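You operate a simulated robot arm through the tools that you are given. There is no shell and no other tool. Be economical: measure what you need, move in short steps, check, and stop when the job is done.

The job below is to be done with a simulated two-armed robot. You get a single attempt, and the scene is never put back.

TASK
Measure mini cheese lot four and set it on paper of that size.
Fine: use the girth gauge; lay the paper on the white slab.

Only the result counts: the job must be done as asked and must still hold three seconds after the hand-in. Knocking over, shifting, dropping, spilling or breaking anything else fails it.

THE ROBOT
Two 7-joint arms with two-finger parallel grippers on one trunk, on a base that drives. Base frame: it is fixed to the floor where the robot stands at the start and does not move with it; the origin is under the middle of the robot, x ahead of it, y to its left, z up; the surface under the hand at the start is at about z = 0.88. Units: m, rad, N and s.
The left shoulder is at the start at [0.05, 0.209, 1.196], the right one opposite. With the tool pointing down near the work surface each hand reaches from about 0.28 to 0.92 m from the robot's upright axis, wherever it stands, measured 20 degrees to its own side. Places, roughly: gauge jaw [0.5, -0.1, 0.9]; girth gauge [0.5, 0, 0.9]; white slab [0.6, 0.5, 0.9]. Payload 4.4 kg a hand.
The TCP of each hand is the grasp point between the finger pads, 0.023 m short of the fingertips. In the tool frame z runs along the fingers and y along their closing line. Largest opening 0.094 m; finger width 0.038, thickness 0.01; the body of the gripper, 0.054 by 0.096 m, starts 0.039 m behind the TCP.
Orientation is that of the tool frame in the base frame, as [roll, pitch, yaw] about the fixed x, y, z axes, in that order (R = Rz(yaw) Ry(pitch) Rx(roll)). With the fingers straight down and closing along the base's y, the tool's x points along the base's -x, its y along +y and its z along -z.

THE INTERFACE
- The arms move only by the tool play_rows. It takes "left_moves", "right_moves" or both (then of equal length, played together; a hand with none holds still); each is a list of rows, each a list of 7 numbers: the closure, from 0 (fully open) to 1 (shut), then the shift along the tool's x, y, z in m, then the turn, a rotation vector about the tool's x, y, z in rad. In form: [[grip, x, y, z, rx, ry, rz], ...]. A call has 1 to 20 rows; each row shifts and turns the commanded pose from where the row before left it, along the tool's axes as they then stand. A row lasts 0.2 s, in which the tool goes at most 0.05 m and 0.15 rad; a call with a longer step from one row to the next is refused whole, and so is a gripper value outside its range. Where a pose cannot be reached the arm comes as near as it can. A force on the tool above 40 N (or 10 N above the force at the start of the call, whichever is more), or a blocked arm, ends the call early, and 0.2 s more pass. Each finger travels about 0.108 m/s and halts on what it meets, pressing with about 35 N; the grip force reading is that of the motor and also rises with nothing between the fingers. The clock runs only during rows and for 0.2 s after the last one: add rows that do not move to give the fingers time. The reply holds the time, the measured pose of the TCP, the force on the tool along the base axes, the opening and the grip force, in the units named above and with some noise, with the torque about the TCP (base axes, N m) and any sound that the robot's microphone picked up, and new pictures: "views" is both (left out), scene, wrist or none (wrist: the cameras of the hands that moved).
- Cameras (640 x 400 px; columns grow to the right, rows downward): "scene" is now at [0.1537, 0.0088, 1.3645]; the picture's right is [0.10, -0.99, 0.00], its down [-0.60, -0.06, -0.80] and it looks along [0.79, 0.08, -0.61] (base axes); focal length 214 px, centre (320, 200). "left" rides on the left gripper at [0.086, -0.016, -0.075] in its tool frame; the picture's right is [0.18, 0.98, 0.00], its down [-0.58, 0.11, -0.81] and it looks along [-0.79, 0.15, 0.59] (tool axes); focal length 243 px, centre (320, 200). "right" rides on the right gripper at [0.086, 0.016, -0.074] in its tool frame; the picture's right is [-0.18, 0.98, 0.00], its down [-0.58, -0.11, -0.81] and it looks along [-0.79, -0.15, 0.59] (tool axes); focal length 243 px, centre (320, 200). There is no depth. A picture from a camera that has moved, and an enlarged one, comes with that camera's place and axes in the base frame and with its lens.
- raise_lower(by): slides the trunk up (or, below 0, down) by that many m; the arms and the scene camera ride with it, the base frame stays. It gives what a move gives, with no picture.
- roll_base(legs): drives the robot by 1 to 6 legs, each [ahead, left, turn to the left] in m, m and rad, along the robot's own axes; the way and the turn of a leg run together, so that a leg with both is an arc; at most 1.5 m and 3.142 rad a leg. The arms and the cameras ride along, it lands a little off, and it stops where it bumps. It gives what a move gives, and a new picture of the scene camera.
- aim_head(pan, tilt): turns the head with the scene camera to pan (to the left, within 1.396 rad either way) and tilt (down, from -0.506 to 1.204), counted from straight ahead of the robot. It gives what a move gives, and a new picture of the scene camera.
- inspect(camera, box): a new picture of the part [left, top, right, bottom] of that camera's present view, enlarged. It takes no simulated time.
- hand_in(): hands the job in; it is judged then, once.

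Go step by step. Nothing tells you exact positions but the pictures and the camera data: compare them with the known pose of the tool, close in by small moves and look again before you grip or let go. The budget is 120 turns and 260 pictures, counting those below and the enlarged ones. Unless the task says otherwise, let go and move clear before handing in, and close with one line.

The tools are called by a JSON object that holds its "fn" and its "kwargs". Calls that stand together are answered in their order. play_rows: Moves the arms, as the interface text tells. Its arguments: {"type":"object","properties":{"left_moves":{"type":"array","items":{"type":"array","items":{"type":"number"}}},"right_moves":{"type":"array","items":{"type":"array","items":{"type":"number"}}},"views":{"type":"string","enum":["both","scene","wrist","none"]}},"required":[]} The other tools are called the same way: raise_lower (by) slides the trunk up or down; roll_base (legs) drives the base; aim_head (pan, tilt) turns the head that bears the scene camera; inspect (camera, box) takes an enlarged picture of a part of a camera's view; hand_in () hands the job in.

At the start:

```text
time: 0.0
left_ee_pos: [0.3946, 0.1757, 1.2202]
left_tcp_rot: [-3.14, 0.0, -3.141]
left_contact_force: [0.2, 0.9, -0.4]
left_moment: [0.0, 0.02, 0.0]
left_grip_width: 0.094
left_gripper_force: 0.0
right_ee_pos: [0.3959, -0.1741, 1.1931]
right_tcp_rot: [-3.141, 0.0, -3.141]
right_contact_force: [0.2, 0.4, -0.3]
right_moment: [-0.03, 0.03, -0.01]
right_grip_width: 0.0938
right_gripper_force: 0.0
trunk travel left (down, up): [-0.275, 0.288]
robot x, y, heading: [-0.002, -0.0008, -0.004]
head pan, tilt: [0.101, 0.651]
```

scene: 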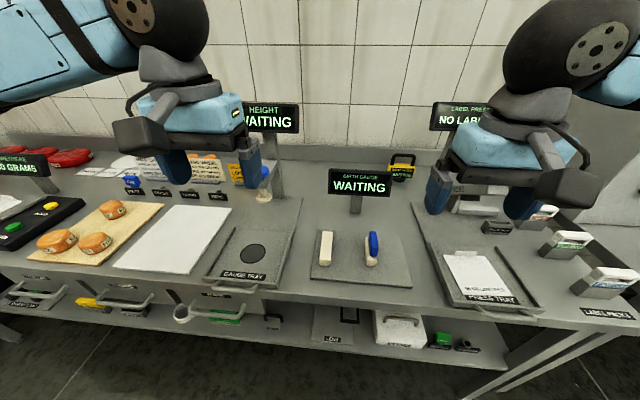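
right: 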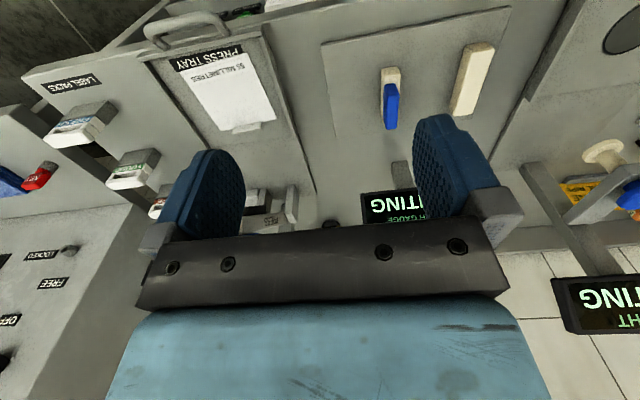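
left: 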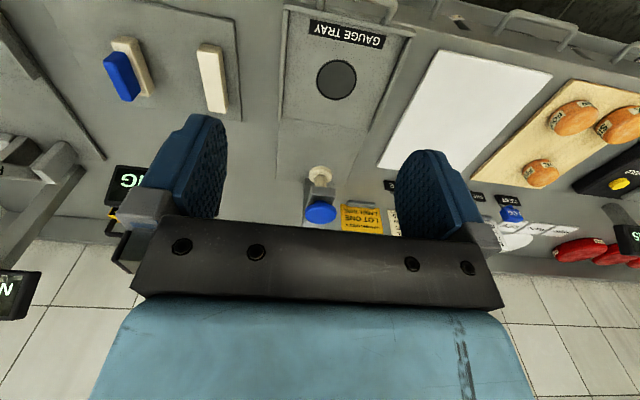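

I see a bench with scale, a board with three small cheeses, a white slab, a height gauge, a girth gauge with a sliding jaw, and a label press. I'll look closer at the signs and cheeses first.

{"fn": "inspect", "kwargs": {"camera": "scene", "box": [0, 130, 220, 270]}}

{"fn": "inspect", "kwargs": {"camera": "scene", "box": [280, 150, 440, 290]}}

{"fn": "inspect", "kwargs": {"camera": "scene", "box": [420, 130, 640, 330]}}

{"fn": "inspect", "kwargs": {"camera": "scene", "box": [0, 260, 300, 360]}}

{"fn": "aim_head", "kwargs": {"pan": 0.8, "tilt": 0.5}}

```text
2.86 times, centred on (110, 200) of scene
camera zoom: at [0.1537, 0.0088, 1.3645], right [0.1, -0.99, 0.0], down [-0.6, -0.06, -0.8], along [0.79, 0.08, -0.61], focal length 613 px, centre (920, 200)
```

zoom: 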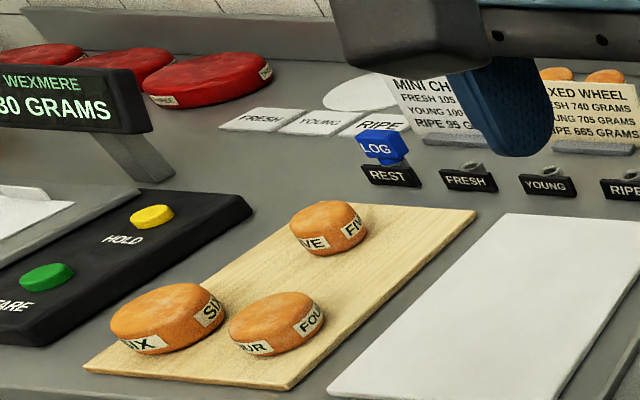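

```text
2.86 times, centred on (360, 220) of scene
camera zoom: at [0.1537, 0.0088, 1.3645], right [0.1, -0.99, 0.0], down [-0.6, -0.06, -0.8], along [0.79, 0.08, -0.61], focal length 613 px, centre (206, 143)
```

zoom: 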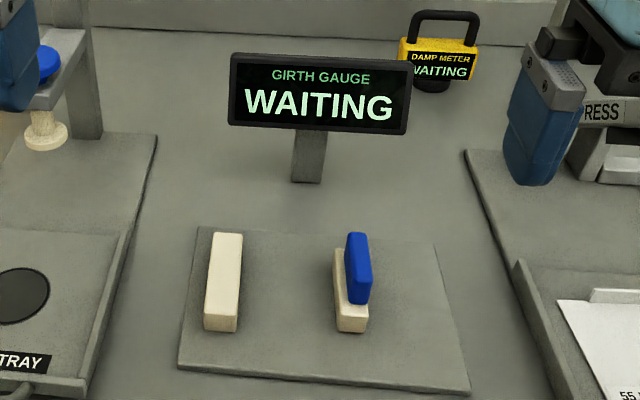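

```text
2.00 times, centred on (530, 230) of scene
camera zoom: at [0.1537, 0.0088, 1.3645], right [0.1, -0.99, 0.0], down [-0.6, -0.06, -0.8], along [0.79, 0.08, -0.61], focal length 429 px, centre (-100, 140)
```

zoom: 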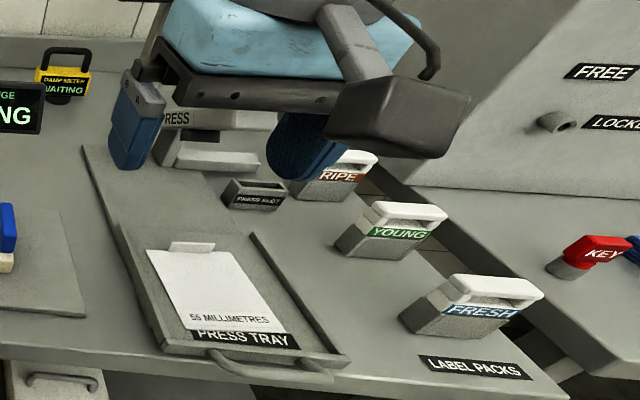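

```text
2.13 times, centred on (150, 310) of scene
camera zoom: at [0.1537, 0.0088, 1.3645], right [0.1, -0.99, 0.0], down [-0.6, -0.06, -0.8], along [0.79, 0.08, -0.61], focal length 458 px, centre (683, -35)
```

zoom: 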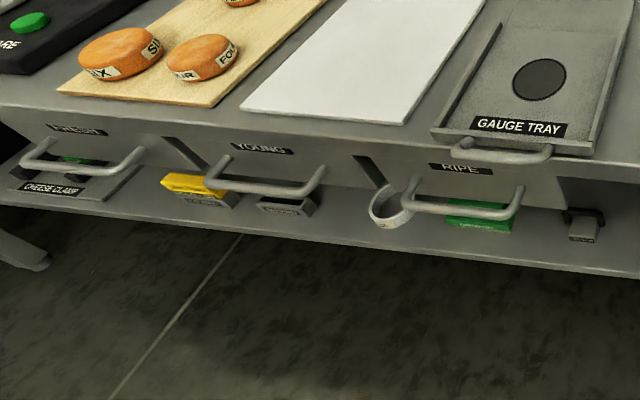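

```text
time: 1.1
left_ee_pos: [0.3944, 0.1763, 1.221]
left_tcp_rot: [-3.14, 0.001, -3.14]
left_contact_force: [-0.7, -0.8, 0.0]
left_moment: [-0.01, 0.0, 0.02]
left_grip_width: 0.0939
left_gripper_force: 0.0
right_ee_pos: [0.3967, -0.1731, 1.1946]
right_tcp_rot: [-3.141, 0.0, -3.141]
right_contact_force: [0.5, 0.0, 0.6]
right_moment: [0.03, 0.03, -0.01]
right_grip_width: 0.0941
right_gripper_force: 0.1
trunk travel left (down, up): [-0.275, 0.288]
robot x, y, heading: [-0.0035, -0.0044, 0.001]
head pan, tilt: [0.799, 0.499]
camera scene: at [0.1309, 0.0653, 1.3779], right [0.72, -0.7, 0.0], down [-0.33, -0.34, -0.88], along [0.61, 0.63, -0.48], focal length 214 px, centre (320, 200)
```

scene: 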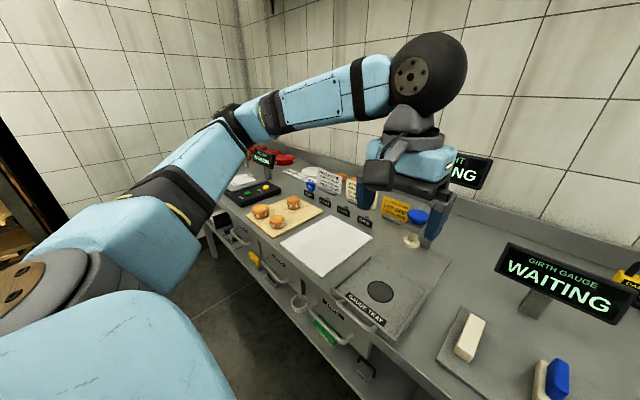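

I'll look around for papers marked by size, on the right and low shelf.

{"fn": "inspect", "kwargs": {"camera": "scene", "box": [200, 130, 400, 250]}}

{"fn": "aim_head", "kwargs": {"pan": -0.7, "tilt": 0.6}}

{"fn": "aim_head", "kwargs": {"pan": 0.0, "tilt": 1.1}}

```text
3.20 times, centred on (300, 190) of scene
camera zoom: at [0.1309, 0.0653, 1.3779], right [0.72, -0.7, 0.0], down [-0.33, -0.34, -0.88], along [0.61, 0.63, -0.48], focal length 686 px, centre (384, 232)
```

zoom: 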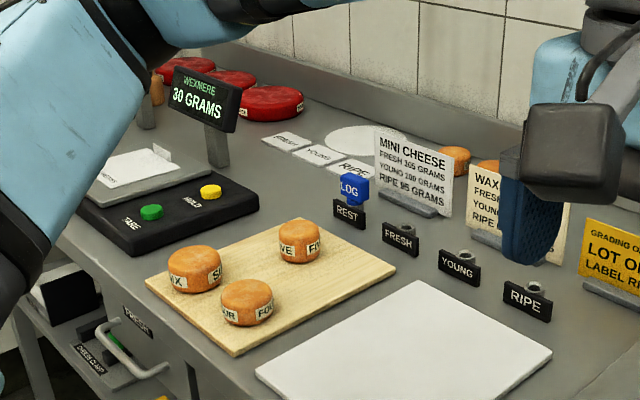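

```text
time: 2.7
left_ee_pos: [0.3945, 0.1768, 1.2217]
left_tcp_rot: [-3.14, -0.001, -3.142]
left_contact_force: [0.0, 0.0, 0.0]
left_moment: [0.01, 0.02, -0.01]
left_grip_width: 0.0941
left_gripper_force: 0.1
right_ee_pos: [0.3965, -0.1734, 1.1934]
right_tcp_rot: [-3.141, 0.0, -3.14]
right_contact_force: [0.3, 0.0, 0.2]
right_moment: [0.0, -0.01, -0.03]
right_grip_width: 0.094
right_gripper_force: 0.0
trunk travel left (down, up): [-0.275, 0.288]
robot x, y, heading: [-0.0008, -0.0001, -0.002]
head pan, tilt: [-0.7, 0.6]
camera scene: at [0.1351, -0.0568, 1.3689], right [-0.64, -0.77, 0.0], down [-0.43, 0.36, -0.83], along [0.63, -0.53, -0.56], focal length 214 px, centre (320, 200)
```

scene: 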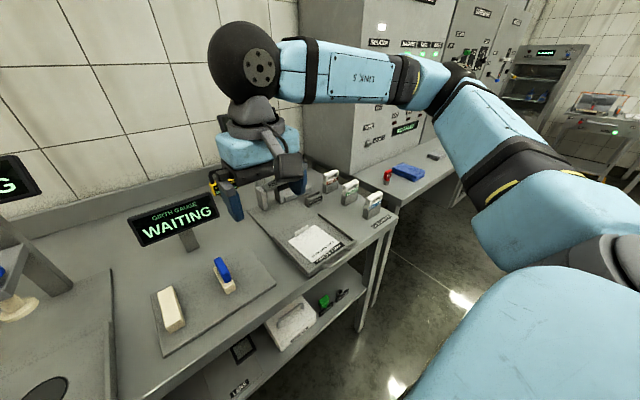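

```text
time: 3.7
left_ee_pos: [0.3951, 0.1775, 1.2211]
left_tcp_rot: [-3.141, 0.0, 3.141]
left_contact_force: [0.9, 0.0, 0.0]
left_moment: [0.01, 0.01, -0.01]
left_grip_width: 0.094
left_gripper_force: 0.0
right_ee_pos: [0.3968, -0.174, 1.1933]
right_tcp_rot: [3.141, 0.0, -3.141]
right_contact_force: [-1.4, -0.6, 0.8]
right_moment: [0.0, 0.0, 0.0]
right_grip_width: 0.094
right_gripper_force: 0.0
trunk travel left (down, up): [-0.275, 0.288]
robot x, y, heading: [0.0005, -0.0061, 0.001]
head pan, tilt: [0.0, 1.1]
camera scene: at [0.1306, 0.0, 1.3303], right [0.0, -1.0, 0.0], down [-0.89, 0.0, -0.45], along [0.45, 0.0, -0.89], focal length 214 px, centre (320, 200)
```

scene: 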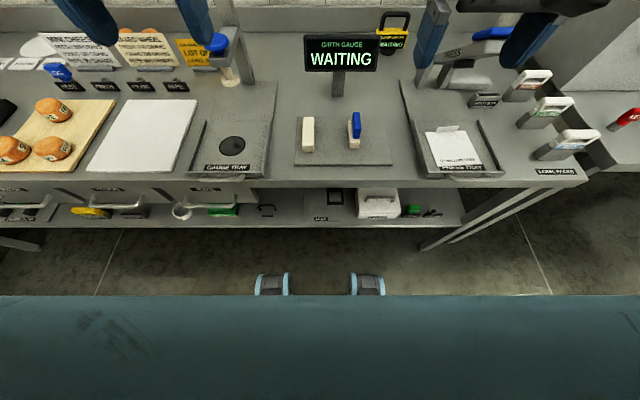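

The press tray paper reads "55 MILLIMETRES", and there's a similar one near the scale. I'll inspect these and others.

{"fn": "inspect", "kwargs": {"camera": "scene", "box": [410, 110, 510, 180]}}

{"fn": "inspect", "kwargs": {"camera": "scene", "box": [240, 180, 480, 235]}}

{"fn": "aim_head", "kwargs": {"pan": 1.2, "tilt": 0.5}}

{"fn": "aim_head", "kwargs": {"pan": -1.2, "tilt": 0.3}}

```text
5.71 times, centred on (460, 145) of scene
camera zoom: at [0.1306, 0.0, 1.3303], right [0.0, -1.0, 0.0], down [-0.89, 0.0, -0.45], along [0.45, 0.0, -0.89], focal length 1226 px, centre (-480, 514)
```

zoom: 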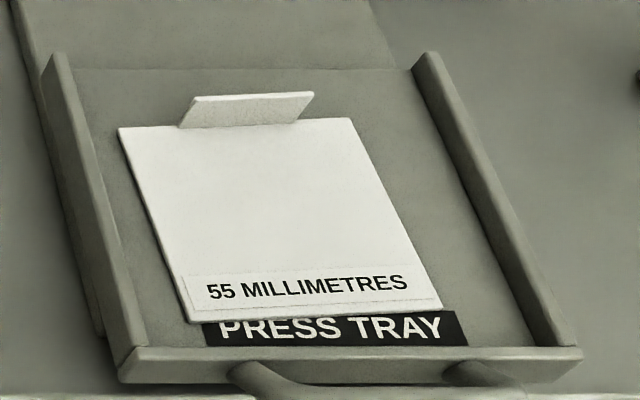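

```text
2.67 times, centred on (360, 208) of scene
camera zoom: at [0.1306, 0.0, 1.3303], right [0.0, -1.0, 0.0], down [-0.89, 0.0, -0.45], along [0.45, 0.0, -0.89], focal length 572 px, centre (213, 180)
```

zoom: 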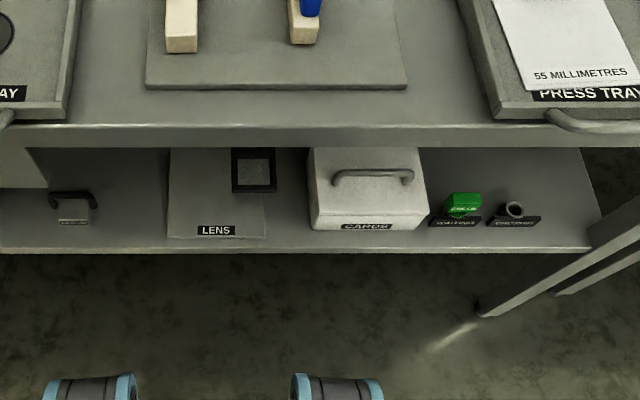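

```text
time: 5.1
left_ee_pos: [0.3948, 0.177, 1.2197]
left_tcp_rot: [3.142, -0.001, -3.141]
left_contact_force: [-0.4, 0.7, 0.3]
left_moment: [-0.02, -0.01, 0.01]
left_grip_width: 0.0938
left_gripper_force: 0.1
right_ee_pos: [0.3964, -0.172, 1.1939]
right_tcp_rot: [3.141, 0.001, -3.141]
right_contact_force: [-0.3, -0.4, 0.2]
right_moment: [0.01, -0.01, 0.04]
right_grip_width: 0.0939
right_gripper_force: 0.1
trunk travel left (down, up): [-0.275, 0.288]
robot x, y, heading: [-0.0036, 0.0044, 0.003]
head pan, tilt: [1.201, 0.499]
camera scene: at [0.1004, 0.0849, 1.3779], right [0.93, -0.36, 0.0], down [-0.17, -0.45, -0.88], along [0.32, 0.82, -0.48], focal length 214 px, centre (320, 200)
```

scene: 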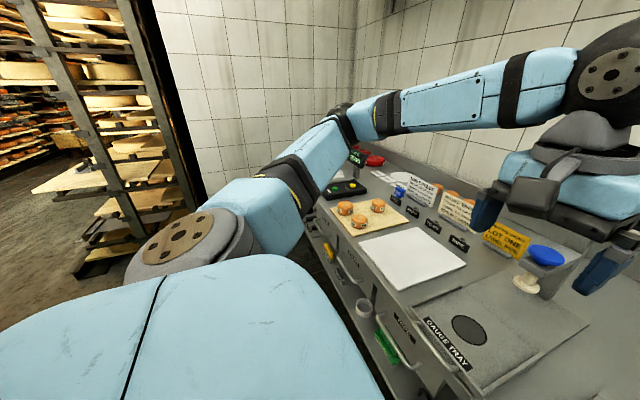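

```text
time: 7.3
left_ee_pos: [0.3945, 0.177, 1.2194]
left_tcp_rot: [3.142, 0.0, -3.141]
left_contact_force: [-0.1, 0.8, -1.0]
left_moment: [0.0, 0.0, -0.02]
left_grip_width: 0.0942
left_gripper_force: 0.0
right_ee_pos: [0.3974, -0.1734, 1.1932]
right_tcp_rot: [-3.141, 0.001, -3.14]
right_contact_force: [-0.8, 0.3, 0.6]
right_moment: [0.03, 0.01, 0.02]
right_grip_width: 0.0937
right_gripper_force: 0.1
trunk travel left (down, up): [-0.275, 0.288]
robot x, y, heading: [-0.0007, 0.0016, 0.001]
head pan, tilt: [-1.201, 0.3]
camera scene: at [0.1012, -0.0869, 1.3963], right [-0.93, -0.36, 0.0], down [-0.11, 0.28, -0.96], along [0.35, -0.89, -0.3], focal length 214 px, centre (320, 200)
```

scene: 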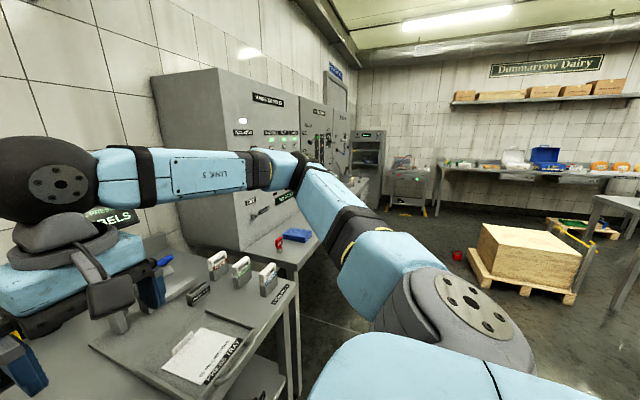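

Other papers aren't visible yet apart from one near the scale. I'll drive to the left to look at the scale's paper and the cheeses.

{"fn": "roll_base", "kwargs": {"legs": [[0, 0.45, 0]]}}

{"fn": "aim_head", "kwargs": {"pan": 0.3, "tilt": 0.7}}

{"fn": "aim_head", "kwargs": {"pan": 0.9, "tilt": 0.5}}

```text
time: 11.8
left_ee_pos: [0.3954, 0.6226, 1.22]
left_tcp_rot: [3.141, 0.0, 3.139]
left_contact_force: [-0.9, -0.6, 0.3]
left_moment: [0.03, 0.01, 0.04]
left_grip_width: 0.0941
left_gripper_force: 0.0
right_ee_pos: [0.3961, 0.2726, 1.1939]
right_tcp_rot: [-3.141, 0.0, 3.138]
right_contact_force: [0.0, -0.7, 0.0]
right_moment: [-0.01, -0.02, 0.02]
right_grip_width: 0.0941
right_gripper_force: 0.1
trunk travel left (down, up): [-0.275, 0.288]
robot x, y, heading: [-0.0011, 0.445, 0.001]
head pan, tilt: [-1.201, 0.3]
camera scene: at [0.1015, 0.3595, 1.3964], right [-0.93, -0.36, 0.0], down [-0.11, 0.28, -0.96], along [0.34, -0.89, -0.3], focal length 214 px, centre (320, 200)
```

scene: 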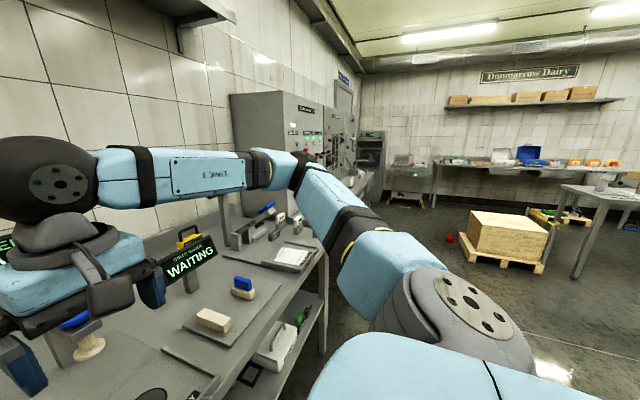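

```text
time: 13.4
left_ee_pos: [0.3952, 0.622, 1.2213]
left_tcp_rot: [3.141, 0.0, 3.14]
left_contact_force: [0.5, 0.4, 0.0]
left_moment: [0.01, -0.05, -0.03]
left_grip_width: 0.0938
left_gripper_force: 0.1
right_ee_pos: [0.3961, 0.2731, 1.1949]
right_tcp_rot: [-3.141, -0.001, 3.14]
right_contact_force: [0.4, -0.8, -0.8]
right_moment: [-0.02, -0.01, -0.01]
right_grip_width: 0.094
right_gripper_force: 0.1
trunk travel left (down, up): [-0.275, 0.288]
robot x, y, heading: [-0.0029, 0.4484, -0.005]
head pan, tilt: [0.3, 0.7]
camera scene: at [0.1491, 0.4715, 1.3602], right [0.29, -0.96, 0.0], down [-0.62, -0.19, -0.77], along [0.73, 0.22, -0.64], focal length 214 px, centre (320, 200)
```

scene: 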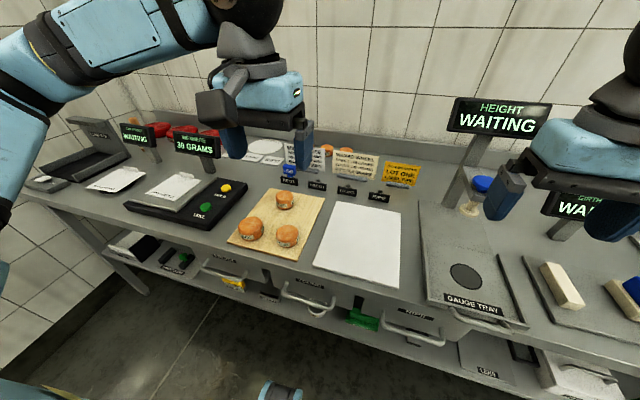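

```text
time: 14.4
left_ee_pos: [0.396, 0.6213, 1.2196]
left_tcp_rot: [3.141, 0.0, 3.14]
left_contact_force: [0.3, -0.2, 0.5]
left_moment: [0.04, 0.0, 0.0]
left_grip_width: 0.0941
left_gripper_force: 0.1
right_ee_pos: [0.396, 0.2727, 1.1955]
right_tcp_rot: [-3.141, 0.0, 3.139]
right_contact_force: [0.1, -0.7, 0.0]
right_moment: [0.05, 0.01, 0.0]
right_grip_width: 0.0942
right_gripper_force: 0.0
trunk travel left (down, up): [-0.275, 0.288]
robot x, y, heading: [0.0027, 0.4487, -0.003]
head pan, tilt: [0.901, 0.499]
camera scene: at [0.1246, 0.5177, 1.3779], right [0.78, -0.62, 0.0], down [-0.3, -0.37, -0.88], along [0.55, 0.69, -0.48], focal length 214 px, centre (320, 200)
```

scene: 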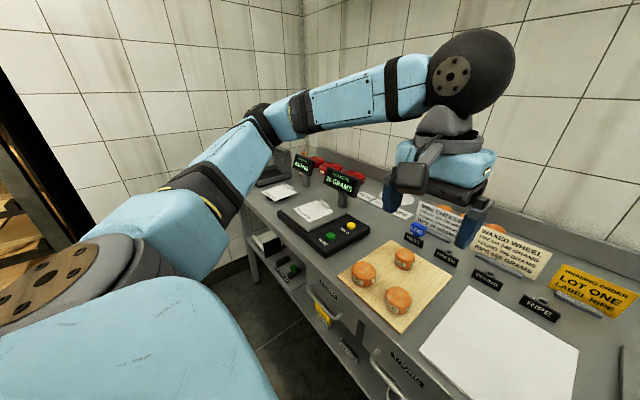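

Three papers in all: press tray (55), one on the scale, one left of the scale. I'll zoom to read them.

{"fn": "inspect", "kwargs": {"camera": "scene", "box": [255, 140, 355, 260]}}

{"fn": "aim_head", "kwargs": {"pan": 0.6, "tilt": 0.6}}

{"fn": "inspect", "kwargs": {"camera": "scene", "box": [120, 120, 280, 220]}}

{"fn": "inspect", "kwargs": {"camera": "left", "box": [320, 0, 640, 200]}}

```text
3.33 times, centred on (305, 200) of scene
camera zoom: at [0.1246, 0.5177, 1.3779], right [0.78, -0.62, 0.0], down [-0.3, -0.37, -0.88], along [0.55, 0.69, -0.48], focal length 715 px, centre (370, 200)
```

zoom: 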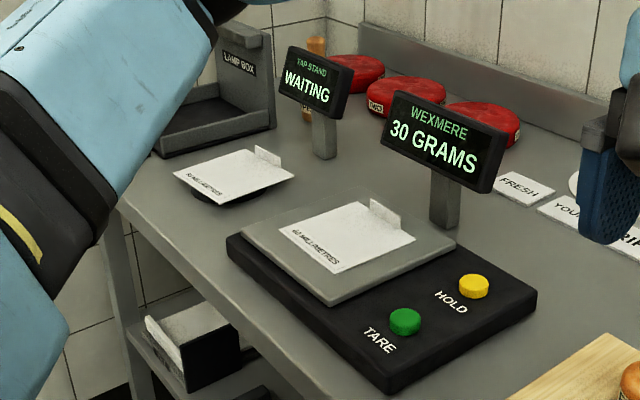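

```text
time: 15.2
left_ee_pos: [0.3948, 0.6231, 1.2196]
left_tcp_rot: [3.141, -0.002, 3.14]
left_contact_force: [0.5, 0.0, -0.8]
left_moment: [0.02, 0.01, 0.0]
left_grip_width: 0.0938
left_gripper_force: 0.0
right_ee_pos: [0.3977, 0.2726, 1.1945]
right_tcp_rot: [-3.141, 0.001, 3.14]
right_contact_force: [0.2, -0.7, 0.5]
right_moment: [0.01, 0.02, 0.0]
right_grip_width: 0.0941
right_gripper_force: 0.1
trunk travel left (down, up): [-0.275, 0.288]
robot x, y, heading: [0.0028, 0.4454, -0.001]
head pan, tilt: [0.6, 0.6]
camera scene: at [0.1409, 0.4964, 1.3689], right [0.56, -0.83, 0.0], down [-0.47, -0.32, -0.83], along [0.68, 0.47, -0.56], focal length 214 px, centre (320, 200)
```

scene: 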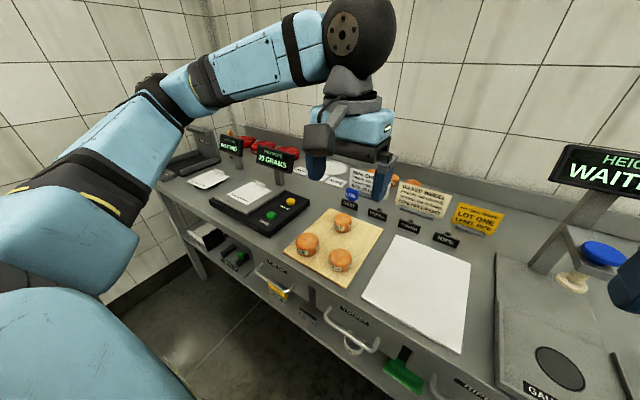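

```text
4.00 times, centred on (200, 170) of scene
camera zoom: at [0.1409, 0.4964, 1.3689], right [0.56, -0.83, 0.0], down [-0.47, -0.32, -0.83], along [0.68, 0.47, -0.56], focal length 858 px, centre (800, 320)
```

zoom: 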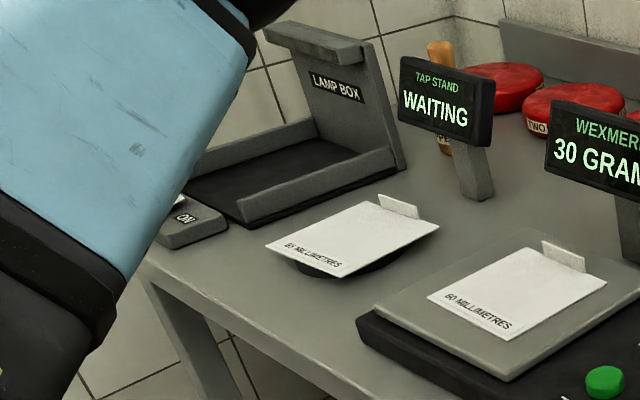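

```text
2.00 times, centred on (480, 100) of left
camera zoom: at [0.3091, 0.6065, 1.2949], right [-0.18, 0.98, 0.0], down [0.58, 0.11, 0.81], along [0.79, 0.15, -0.59], focal length 485 px, centre (0, 400)
```

zoom: 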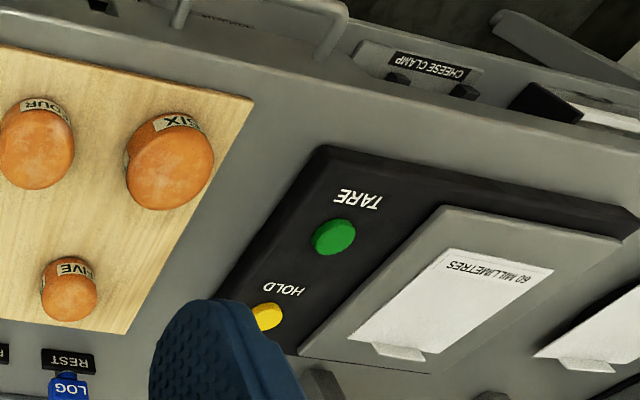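

Papers: 55 in the press tray, 60 on the scale, 65 on the tap stand. Cheese FOUR is at about (0.483, 0.668), with SIX about 0.1 to its left; I'll move the left hand over FOUR and turn it so the fingers close along x.

{"fn": "play_rows", "kwargs": {"left_moves": [[0, -0.044, 0.023, 0, 0, 0, 0], [0, -0.044, 0.023, 0, 0, 0, 0], [0, 0, 0, 0.04, 0, 0, 0.1428], [0, 0, 0, 0.04, 0, 0, 0.1428], [0, 0, 0, 0.04, 0, 0, 0.1428], [0, 0, 0, 0.0, 0, 0, 0.1428], [0, 0, 0, 0, 0, 0, 0.1428], [0, 0, 0, 0, 0, 0, 0.1428], [0, 0, 0, 0, 0, 0, 0.1428], [0, 0, 0, 0, 0, 0, 0.1428], [0, 0, 0, 0, 0, 0, 0.1428], [0, 0, 0, 0, 0, 0, 0.1428], [0, 0, 0, 0, 0, 0, 0.1428]]}}

```text
time: 18.0
left_ee_pos: [0.4839, 0.6688, 1.1005]
left_tcp_rot: [3.141, -0.001, 1.566]
left_contact_force: [0.4, 0.6, 0.1]
left_moment: [-0.01, 0.0, -0.01]
left_grip_width: 0.0939
left_gripper_force: 0.1
right_ee_pos: [0.3965, 0.2727, 1.1936]
right_tcp_rot: [3.141, 0.001, 3.14]
right_contact_force: [-0.3, -0.8, -0.2]
right_moment: [0.0, -0.01, 0.03]
right_grip_width: 0.0941
right_gripper_force: 0.0
trunk travel left (down, up): [-0.275, 0.288]
robot x, y, heading: [0.0025, 0.4457, -0.004]
head pan, tilt: [0.6, 0.6]
camera scene: at [0.1409, 0.4964, 1.3689], right [0.56, -0.83, 0.0], down [-0.47, -0.32, -0.83], along [0.68, 0.46, -0.56], focal length 214 px, centre (320, 200)
camera left: at [0.4681, 0.7549, 1.1747], right [0.98, 0.18, 0.0], down [0.11, -0.58, 0.81], along [0.14, -0.79, -0.59], focal length 243 px, centre (320, 200)
```

scene: 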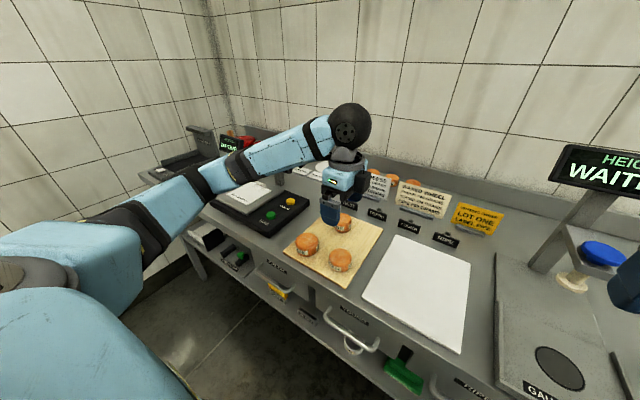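
left: 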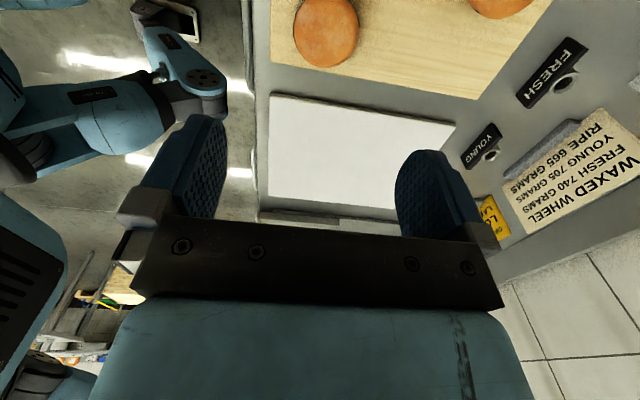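

FOUR's centre is about (0.487, 0.669). I'll nudge and come down partway.

{"fn": "play_rows", "kwargs": {"left_moves": [[0, 0, 0.003, 0.05, 0, 0, 0], [0, 0, 0, 0.05, 0, 0, 0], [0, 0, 0, 0.03, 0, 0, 0], [0, 0, 0, 0, 0, 0, 0]]}}

{"fn": "inspect", "kwargs": {"camera": "scene", "box": [270, 190, 400, 290]}}

```text
time: 19.0
left_ee_pos: [0.4858, 0.6694, 0.9686]
left_tcp_rot: [-3.141, 0.001, 1.567]
left_contact_force: [-0.3, -0.9, 0.2]
left_moment: [0.04, 0.02, -0.01]
left_grip_width: 0.0943
left_gripper_force: 0.0
right_ee_pos: [0.3969, 0.272, 1.1936]
right_tcp_rot: [3.141, -0.001, 3.14]
right_contact_force: [-0.2, -0.9, 0.2]
right_moment: [0.02, -0.01, 0.02]
right_grip_width: 0.0942
right_gripper_force: 0.1
trunk travel left (down, up): [-0.275, 0.288]
robot x, y, heading: [0.0005, 0.4445, 0.004]
head pan, tilt: [0.6, 0.6]
camera scene: at [0.1408, 0.4962, 1.3689], right [0.56, -0.83, 0.0], down [-0.47, -0.32, -0.83], along [0.68, 0.46, -0.56], focal length 214 px, centre (320, 200)
camera left: at [0.4697, 0.7551, 1.0436], right [0.98, 0.18, 0.0], down [0.11, -0.58, 0.81], along [0.15, -0.79, -0.59], focal length 243 px, centre (320, 200)
```

scene: 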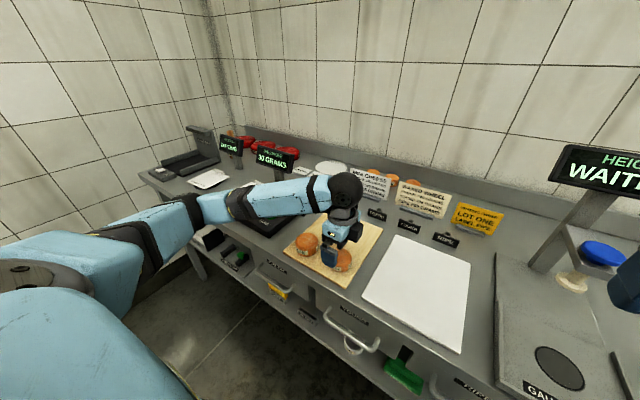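
left: 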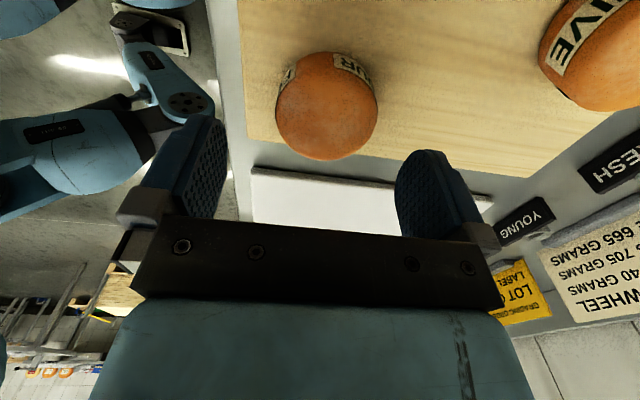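

```text
4.00 times, centred on (335, 240) of scene
camera zoom: at [0.1408, 0.4962, 1.3689], right [0.56, -0.83, 0.0], down [-0.47, -0.32, -0.83], along [0.68, 0.46, -0.56], focal length 858 px, centre (260, 40)
```

zoom: 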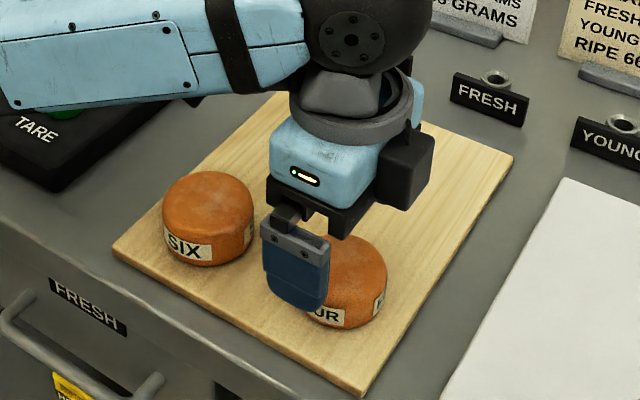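

The cheese top sits at about z=0.91, centred near (0.490, 0.667). I'll adjust and lower carefully.

{"fn": "play_rows", "kwargs": {"left_moves": [[0, -0.002, 0.004, 0.02, 0, 0, 0], [0, 0, 0, 0.02, 0, 0, 0], [0, 0, 0, 0.008, 0, 0, 0], [0, 0, 0, 0, 0, 0, 0]], "views": "wrist"}}

{"fn": "inspect", "kwargs": {"camera": "scene", "box": [290, 210, 390, 290]}}

```text
time: 20.0
left_ee_pos: [0.4896, 0.667, 0.9216]
left_tcp_rot: [3.14, 0.0, 1.569]
left_contact_force: [-0.3, -0.5, 0.3]
left_moment: [0.0, -0.04, 0.0]
left_grip_width: 0.0937
left_gripper_force: 0.1
right_ee_pos: [0.3971, 0.2727, 1.1937]
right_tcp_rot: [3.141, 0.001, 3.139]
right_contact_force: [-0.7, -0.2, 0.0]
right_moment: [0.0, -0.01, 0.0]
right_grip_width: 0.0941
right_gripper_force: 0.0
trunk travel left (down, up): [-0.275, 0.288]
robot x, y, heading: [0.0028, 0.4445, 0.001]
head pan, tilt: [0.6, 0.6]
camera left: at [0.4741, 0.753, 0.9959], right [0.98, 0.18, 0.0], down [0.11, -0.58, 0.81], along [0.15, -0.79, -0.59], focal length 243 px, centre (320, 200)
```

left: 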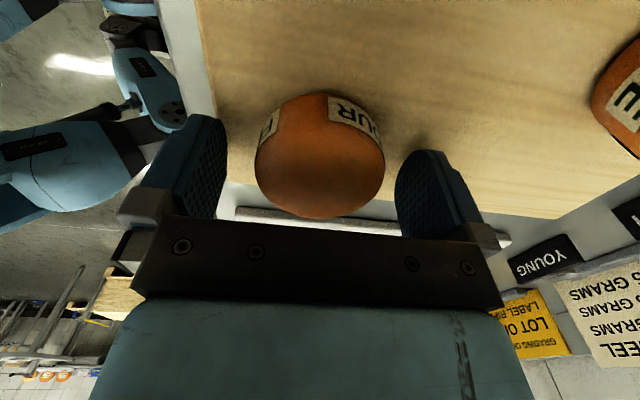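

```text
5.00 times, centred on (340, 250) of scene
camera zoom: at [0.1409, 0.4963, 1.3689], right [0.56, -0.83, 0.0], down [-0.47, -0.32, -0.83], along [0.68, 0.46, -0.56], focal length 1072 px, centre (220, -50)
```

zoom: 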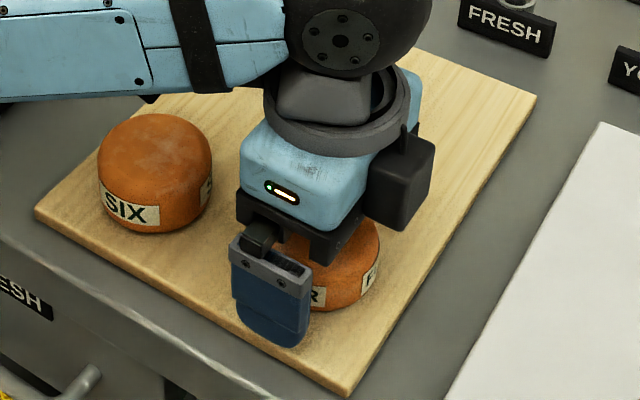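

The fingers straddle the cheese. I'll lower 7 mm and close.

{"fn": "play_rows", "kwargs": {"left_moves": [[0, 0, 0, 0.007, 0, 0, 0], [0, 0, 0, 0, 0, 0, 0], [1, 0, 0, 0, 0, 0, 0], [1, 0, 0, 0, 0, 0, 0], [1, 0, 0, 0, 0, 0, 0], [1, 0, 0, 0, 0, 0, 0]], "views": "wrist"}}

```text
time: 21.4
left_ee_pos: [0.4898, 0.6661, 0.9159]
left_tcp_rot: [3.14, 0.002, 1.569]
left_contact_force: [1.4, 0.0, 2.4]
left_moment: [0.0, 0.02, 0.01]
left_grip_width: 0.0592
left_gripper_force: 34.6
right_ee_pos: [0.3969, 0.2723, 1.1939]
right_tcp_rot: [3.141, 0.0, 3.14]
right_contact_force: [1.0, -0.2, 0.4]
right_moment: [0.01, 0.03, -0.01]
right_grip_width: 0.094
right_gripper_force: 0.2
trunk travel left (down, up): [-0.275, 0.288]
robot x, y, heading: [0.0031, 0.4464, -0.003]
head pan, tilt: [0.6, 0.6]
camera left: at [0.4743, 0.7529, 0.9896], right [0.98, 0.18, 0.0], down [0.11, -0.58, 0.81], along [0.15, -0.79, -0.59], focal length 243 px, centre (320, 200)
```

left: 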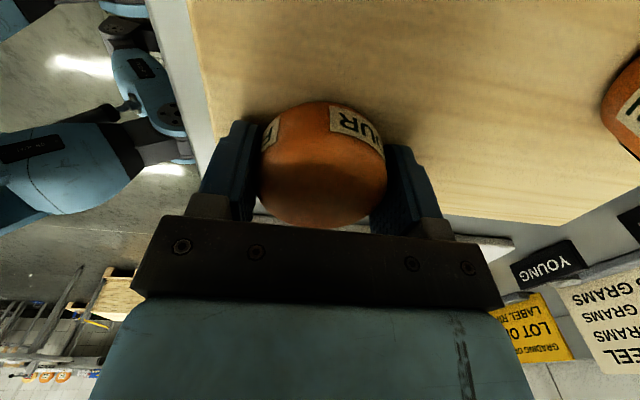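

Gripped at about 59 mm. I'll lift it, pull it back slightly, and drive to the girth gauge.

{"fn": "play_rows", "kwargs": {"left_moves": [[1, 0, 0, -0.02, 0, 0, 0], [1, 0, 0, -0.04, 0, 0, 0], [1, 0, 0, -0.05, 0, 0, 0], [1, 0, 0, -0.05, 0, 0, 0], [1, 0, -0.03, -0.05, 0, 0, 0], [1, 0, -0.03, -0.04, 0, 0, 0], [1, 0, 0, 0, 0, 0, 0]], "views": "wrist"}}

{"fn": "roll_base", "kwargs": {"legs": [[0, -0.45, 0]]}}

{"fn": "aim_head", "kwargs": {"pan": 0.0, "tilt": 0.8}}

```text
refused: row 5 steps farther than a row can; nothing moved
```

```text
time: 24.7
left_ee_pos: [0.4908, 0.337, 0.9138]
left_tcp_rot: [-3.141, -0.021, 1.582]
left_contact_force: [0.1, 4.2, -0.6]
left_moment: [0.04, 0.04, -0.18]
left_grip_width: 0.0587
left_gripper_force: 35.0
right_ee_pos: [0.3972, -0.0668, 1.1938]
right_tcp_rot: [3.141, 0.0, -3.139]
right_contact_force: [0.3, -0.1, 0.2]
right_moment: [0.02, 0.01, -0.02]
right_grip_width: 0.0941
right_gripper_force: 0.1
trunk travel left (down, up): [-0.275, 0.288]
robot x, y, heading: [0.0057, 0.1027, 0.001]
head pan, tilt: [0.6, 0.6]
stopped in leg 1: the force on the tool passed its limit at 88 N (the readings are from after the stop); the commanded pose is now the measured one
camera scene: at [0.1406, 0.1562, 1.3688], right [0.57, -0.82, 0.0], down [-0.47, -0.32, -0.82], along [0.68, 0.47, -0.57], focal length 214 px, centre (320, 200)
```

scene: 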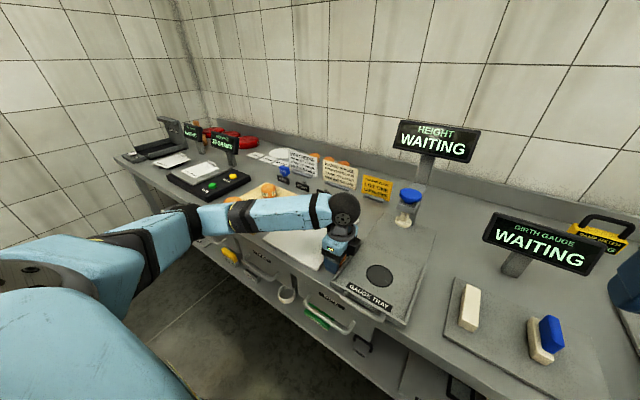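

```text
time: 25.7
left_ee_pos: [0.4895, 0.3372, 0.914]
left_tcp_rot: [-3.14, -0.018, 1.581]
left_contact_force: [1.1, 8.4, -0.5]
left_moment: [0.04, -0.02, -0.27]
left_grip_width: 0.0588
left_gripper_force: 35.1
right_ee_pos: [0.3967, -0.066, 1.1945]
right_tcp_rot: [-3.14, -0.001, -3.141]
right_contact_force: [0.0, -0.1, -0.3]
right_moment: [-0.01, -0.03, 0.03]
right_grip_width: 0.0941
right_gripper_force: 0.1
trunk travel left (down, up): [-0.275, 0.288]
robot x, y, heading: [-0.0014, 0.1045, 0.004]
head pan, tilt: [0.0, 0.799]
camera scene: at [0.1486, 0.1071, 1.352], right [0.0, -1.0, 0.0], down [-0.72, 0.0, -0.7], along [0.7, 0.0, -0.72], focal length 214 px, centre (320, 200)
```

scene: 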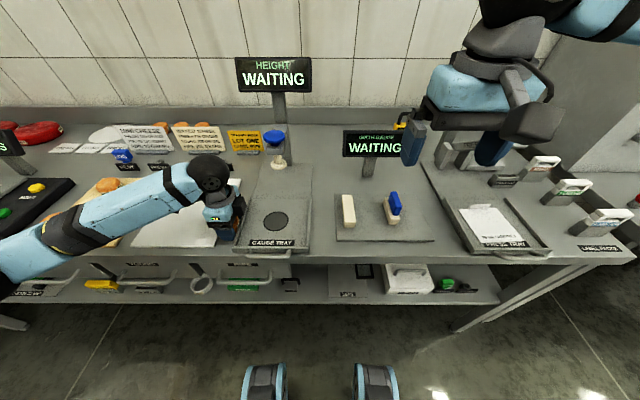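

My mistake: the lift was refused but the drive still ran, so the hand dragged along low and bumped the gauge tray's edge. I'll lift now and check whether anything moved.

{"fn": "play_rows", "kwargs": {"left_moves": [[1, 0.004, 0, -0.01, 0, 0, 0], [1, 0.004, 0, -0.03, 0, 0, 0], [1, 0, 0, -0.05, 0, 0, 0], [1, 0, 0, -0.05, 0, 0, 0], [1, 0, 0, -0.05, 0, 0, 0], [1, 0, 0, -0.04, 0, 0, 0], [1, 0, 0, 0, 0, 0, 0]]}}

{"fn": "aim_head", "kwargs": {"pan": 0.6, "tilt": 0.7}}

{"fn": "inspect", "kwargs": {"camera": "scene", "box": [160, 120, 480, 320]}}

```text
time: 27.3
left_ee_pos: [0.4919, 0.3408, 1.1456]
left_tcp_rot: [3.141, -0.02, 1.581]
left_contact_force: [-0.7, -0.4, -0.3]
left_moment: [0.01, -0.03, -0.02]
left_grip_width: 0.0587
left_gripper_force: 35.1
right_ee_pos: [0.3977, -0.066, 1.1934]
right_tcp_rot: [3.141, 0.0, -3.139]
right_contact_force: [-0.2, 0.0, -0.1]
right_moment: [0.01, 0.01, 0.01]
right_grip_width: 0.0939
right_gripper_force: 0.0
trunk travel left (down, up): [-0.275, 0.288]
robot x, y, heading: [-0.0026, 0.1085, -0.001]
head pan, tilt: [0.0, 0.799]
camera scene: at [0.1487, 0.1064, 1.3519], right [0.0, -1.0, 0.0], down [-0.72, 0.0, -0.7], along [0.7, 0.0, -0.72], focal length 214 px, centre (320, 200)
camera left: at [0.4752, 0.4249, 1.2215], right [0.98, 0.2, 0.0], down [0.12, -0.6, 0.8], along [0.16, -0.78, -0.61], focal length 243 px, centre (320, 200)
```

scene: 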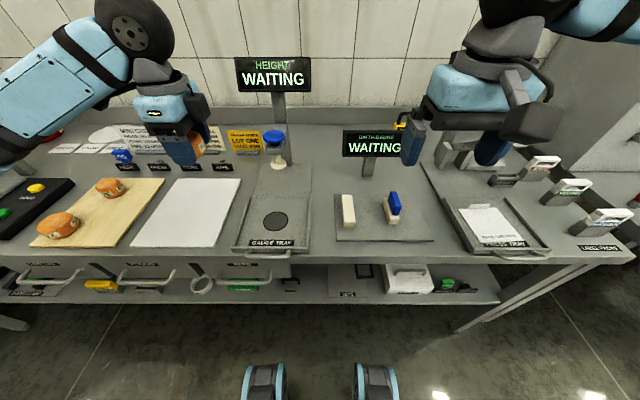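
left: 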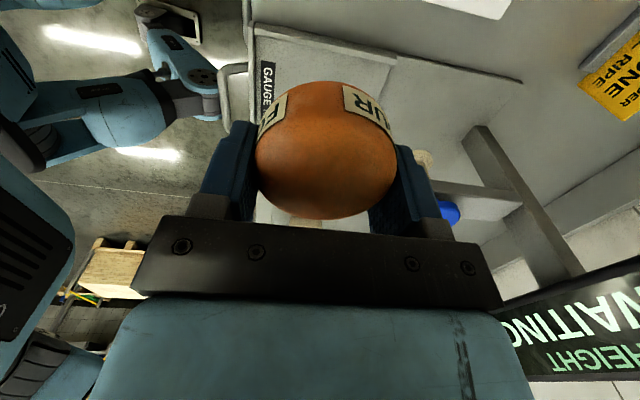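

```text
time: 28.3
left_ee_pos: [0.4917, 0.3386, 1.1452]
left_tcp_rot: [-3.139, -0.02, 1.582]
left_contact_force: [-0.5, -0.1, 0.4]
left_moment: [-0.02, -0.01, 0.02]
left_grip_width: 0.0589
left_gripper_force: 34.8
right_ee_pos: [0.3966, -0.0674, 1.1939]
right_tcp_rot: [-3.14, 0.0, -3.141]
right_contact_force: [-1.1, 0.0, 0.5]
right_moment: [0.01, 0.0, 0.0]
right_grip_width: 0.0942
right_gripper_force: 0.1
trunk travel left (down, up): [-0.275, 0.288]
robot x, y, heading: [0.0005, 0.1063, 0.002]
head pan, tilt: [0.6, 0.7]
camera scene: at [0.1377, 0.1539, 1.3602], right [0.57, -0.82, 0.0], down [-0.53, -0.36, -0.76], along [0.63, 0.43, -0.64], focal length 214 px, centre (320, 200)
```

scene: 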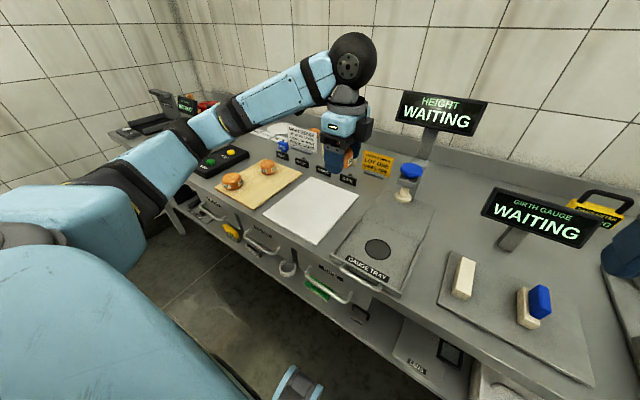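

```text
2.00 times, centred on (320, 220) of scene
camera zoom: at [0.1377, 0.1539, 1.3602], right [0.57, -0.82, 0.0], down [-0.53, -0.36, -0.76], along [0.63, 0.43, -0.64], focal length 429 px, centre (320, 160)
```

zoom: 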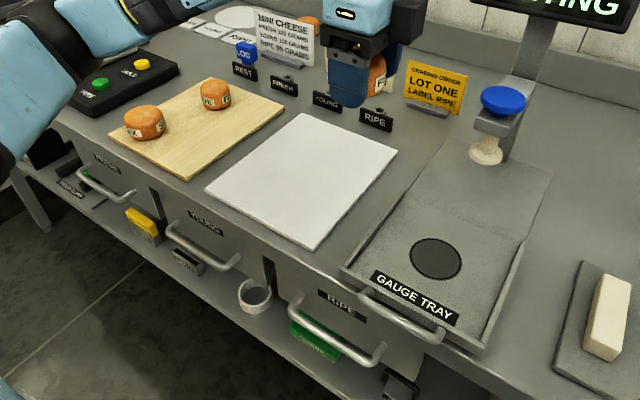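

Nothing appears to have shifted: the slab corner matches its earlier position and cheese FOUR is still gripped. I'll pull the hand back and drive right, near the girth gauge.

{"fn": "play_rows", "kwargs": {"left_moves": [[1, 0, -0.03, 0, 0, -0.02, 0], [1, 0, -0.04, 0, 0, 0, 0], [1, 0, 0, -0.02, 0, 0, 0]], "views": "none"}}

```text
time: 29.1
left_ee_pos: [0.4209, 0.3373, 1.1659]
left_tcp_rot: [-3.141, 0.0, 1.583]
left_contact_force: [-0.2, -0.2, -0.2]
left_moment: [-0.01, 0.0, 0.0]
left_grip_width: 0.0587
left_gripper_force: 34.8
right_ee_pos: [0.398, -0.0673, 1.1939]
right_tcp_rot: [3.141, 0.001, -3.141]
right_contact_force: [0.4, -0.3, 0.7]
right_moment: [0.05, -0.01, -0.01]
right_grip_width: 0.0939
right_gripper_force: 0.0
trunk travel left (down, up): [-0.275, 0.288]
robot x, y, heading: [-0.0003, 0.1058, 0.004]
head pan, tilt: [0.6, 0.7]
```

{"fn": "roll_base", "kwargs": {"legs": [[0, -0.2, 0]]}}

{"fn": "aim_head", "kwargs": {"pan": 0.0, "tilt": 0.75}}

{"fn": "inspect", "kwargs": {"camera": "scene", "box": [200, 150, 380, 270]}}

```text
time: 31.5
left_ee_pos: [0.4213, 0.1368, 1.1646]
left_tcp_rot: [-3.14, 0.001, 1.583]
left_contact_force: [0.8, 0.3, -1.6]
left_moment: [0.0, 0.02, -0.02]
left_grip_width: 0.0592
left_gripper_force: 35.0
right_ee_pos: [0.397, -0.2679, 1.1941]
right_tcp_rot: [-3.141, 0.001, -3.137]
right_contact_force: [0.0, 0.0, 1.2]
right_moment: [-0.03, 0.0, 0.03]
right_grip_width: 0.0939
right_gripper_force: 0.0
trunk travel left (down, up): [-0.275, 0.288]
robot x, y, heading: [0.0038, -0.0971, 0.003]
head pan, tilt: [0.6, 0.7]
camera scene: at [0.1382, -0.0478, 1.3602], right [0.57, -0.82, 0.0], down [-0.53, -0.37, -0.76], along [0.63, 0.43, -0.64], focal length 214 px, centre (320, 200)
```

scene: 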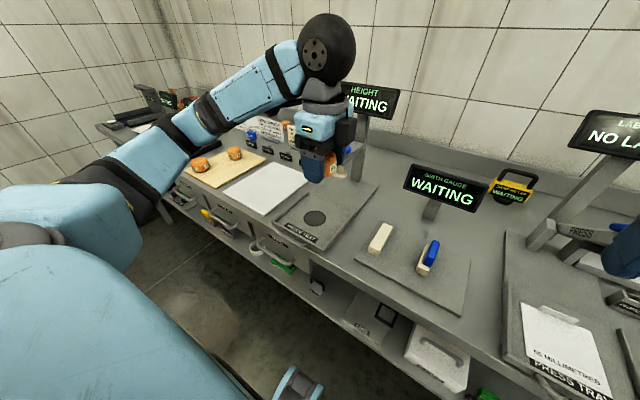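

```text
time: 32.5
left_ee_pos: [0.4223, 0.1384, 1.1646]
left_tcp_rot: [-3.141, 0.0, 1.584]
left_contact_force: [-0.7, 0.1, -1.0]
left_moment: [-0.01, -0.01, 0.0]
left_grip_width: 0.0586
left_gripper_force: 34.7
right_ee_pos: [0.3988, -0.2693, 1.1943]
right_tcp_rot: [-3.141, -0.001, -3.139]
right_contact_force: [-0.4, -0.5, 0.6]
right_moment: [0.01, 0.02, 0.01]
right_grip_width: 0.0939
right_gripper_force: 0.1
trunk travel left (down, up): [-0.275, 0.288]
robot x, y, heading: [-0.003, -0.0924, 0.003]
head pan, tilt: [0.0, 0.75]
camera scene: at [0.1512, -0.0956, 1.356], right [0.0, -1.0, 0.0], down [-0.68, 0.0, -0.73], along [0.73, 0.0, -0.68], focal length 214 px, centre (320, 200)
```

scene: 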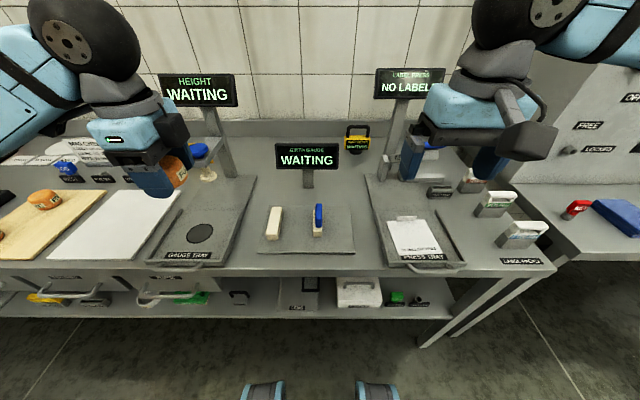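

```text
3.33 times, centred on (290, 210) of scene
camera zoom: at [0.1512, -0.0956, 1.356], right [0.0, -1.0, 0.0], down [-0.68, 0.0, -0.73], along [0.73, 0.0, -0.68], focal length 715 px, centre (420, 167)
```

zoom: 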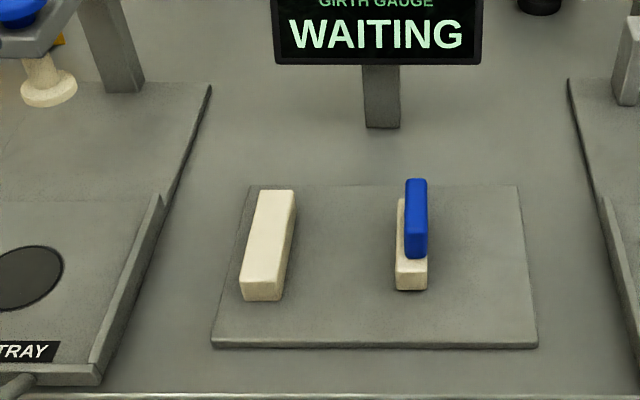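

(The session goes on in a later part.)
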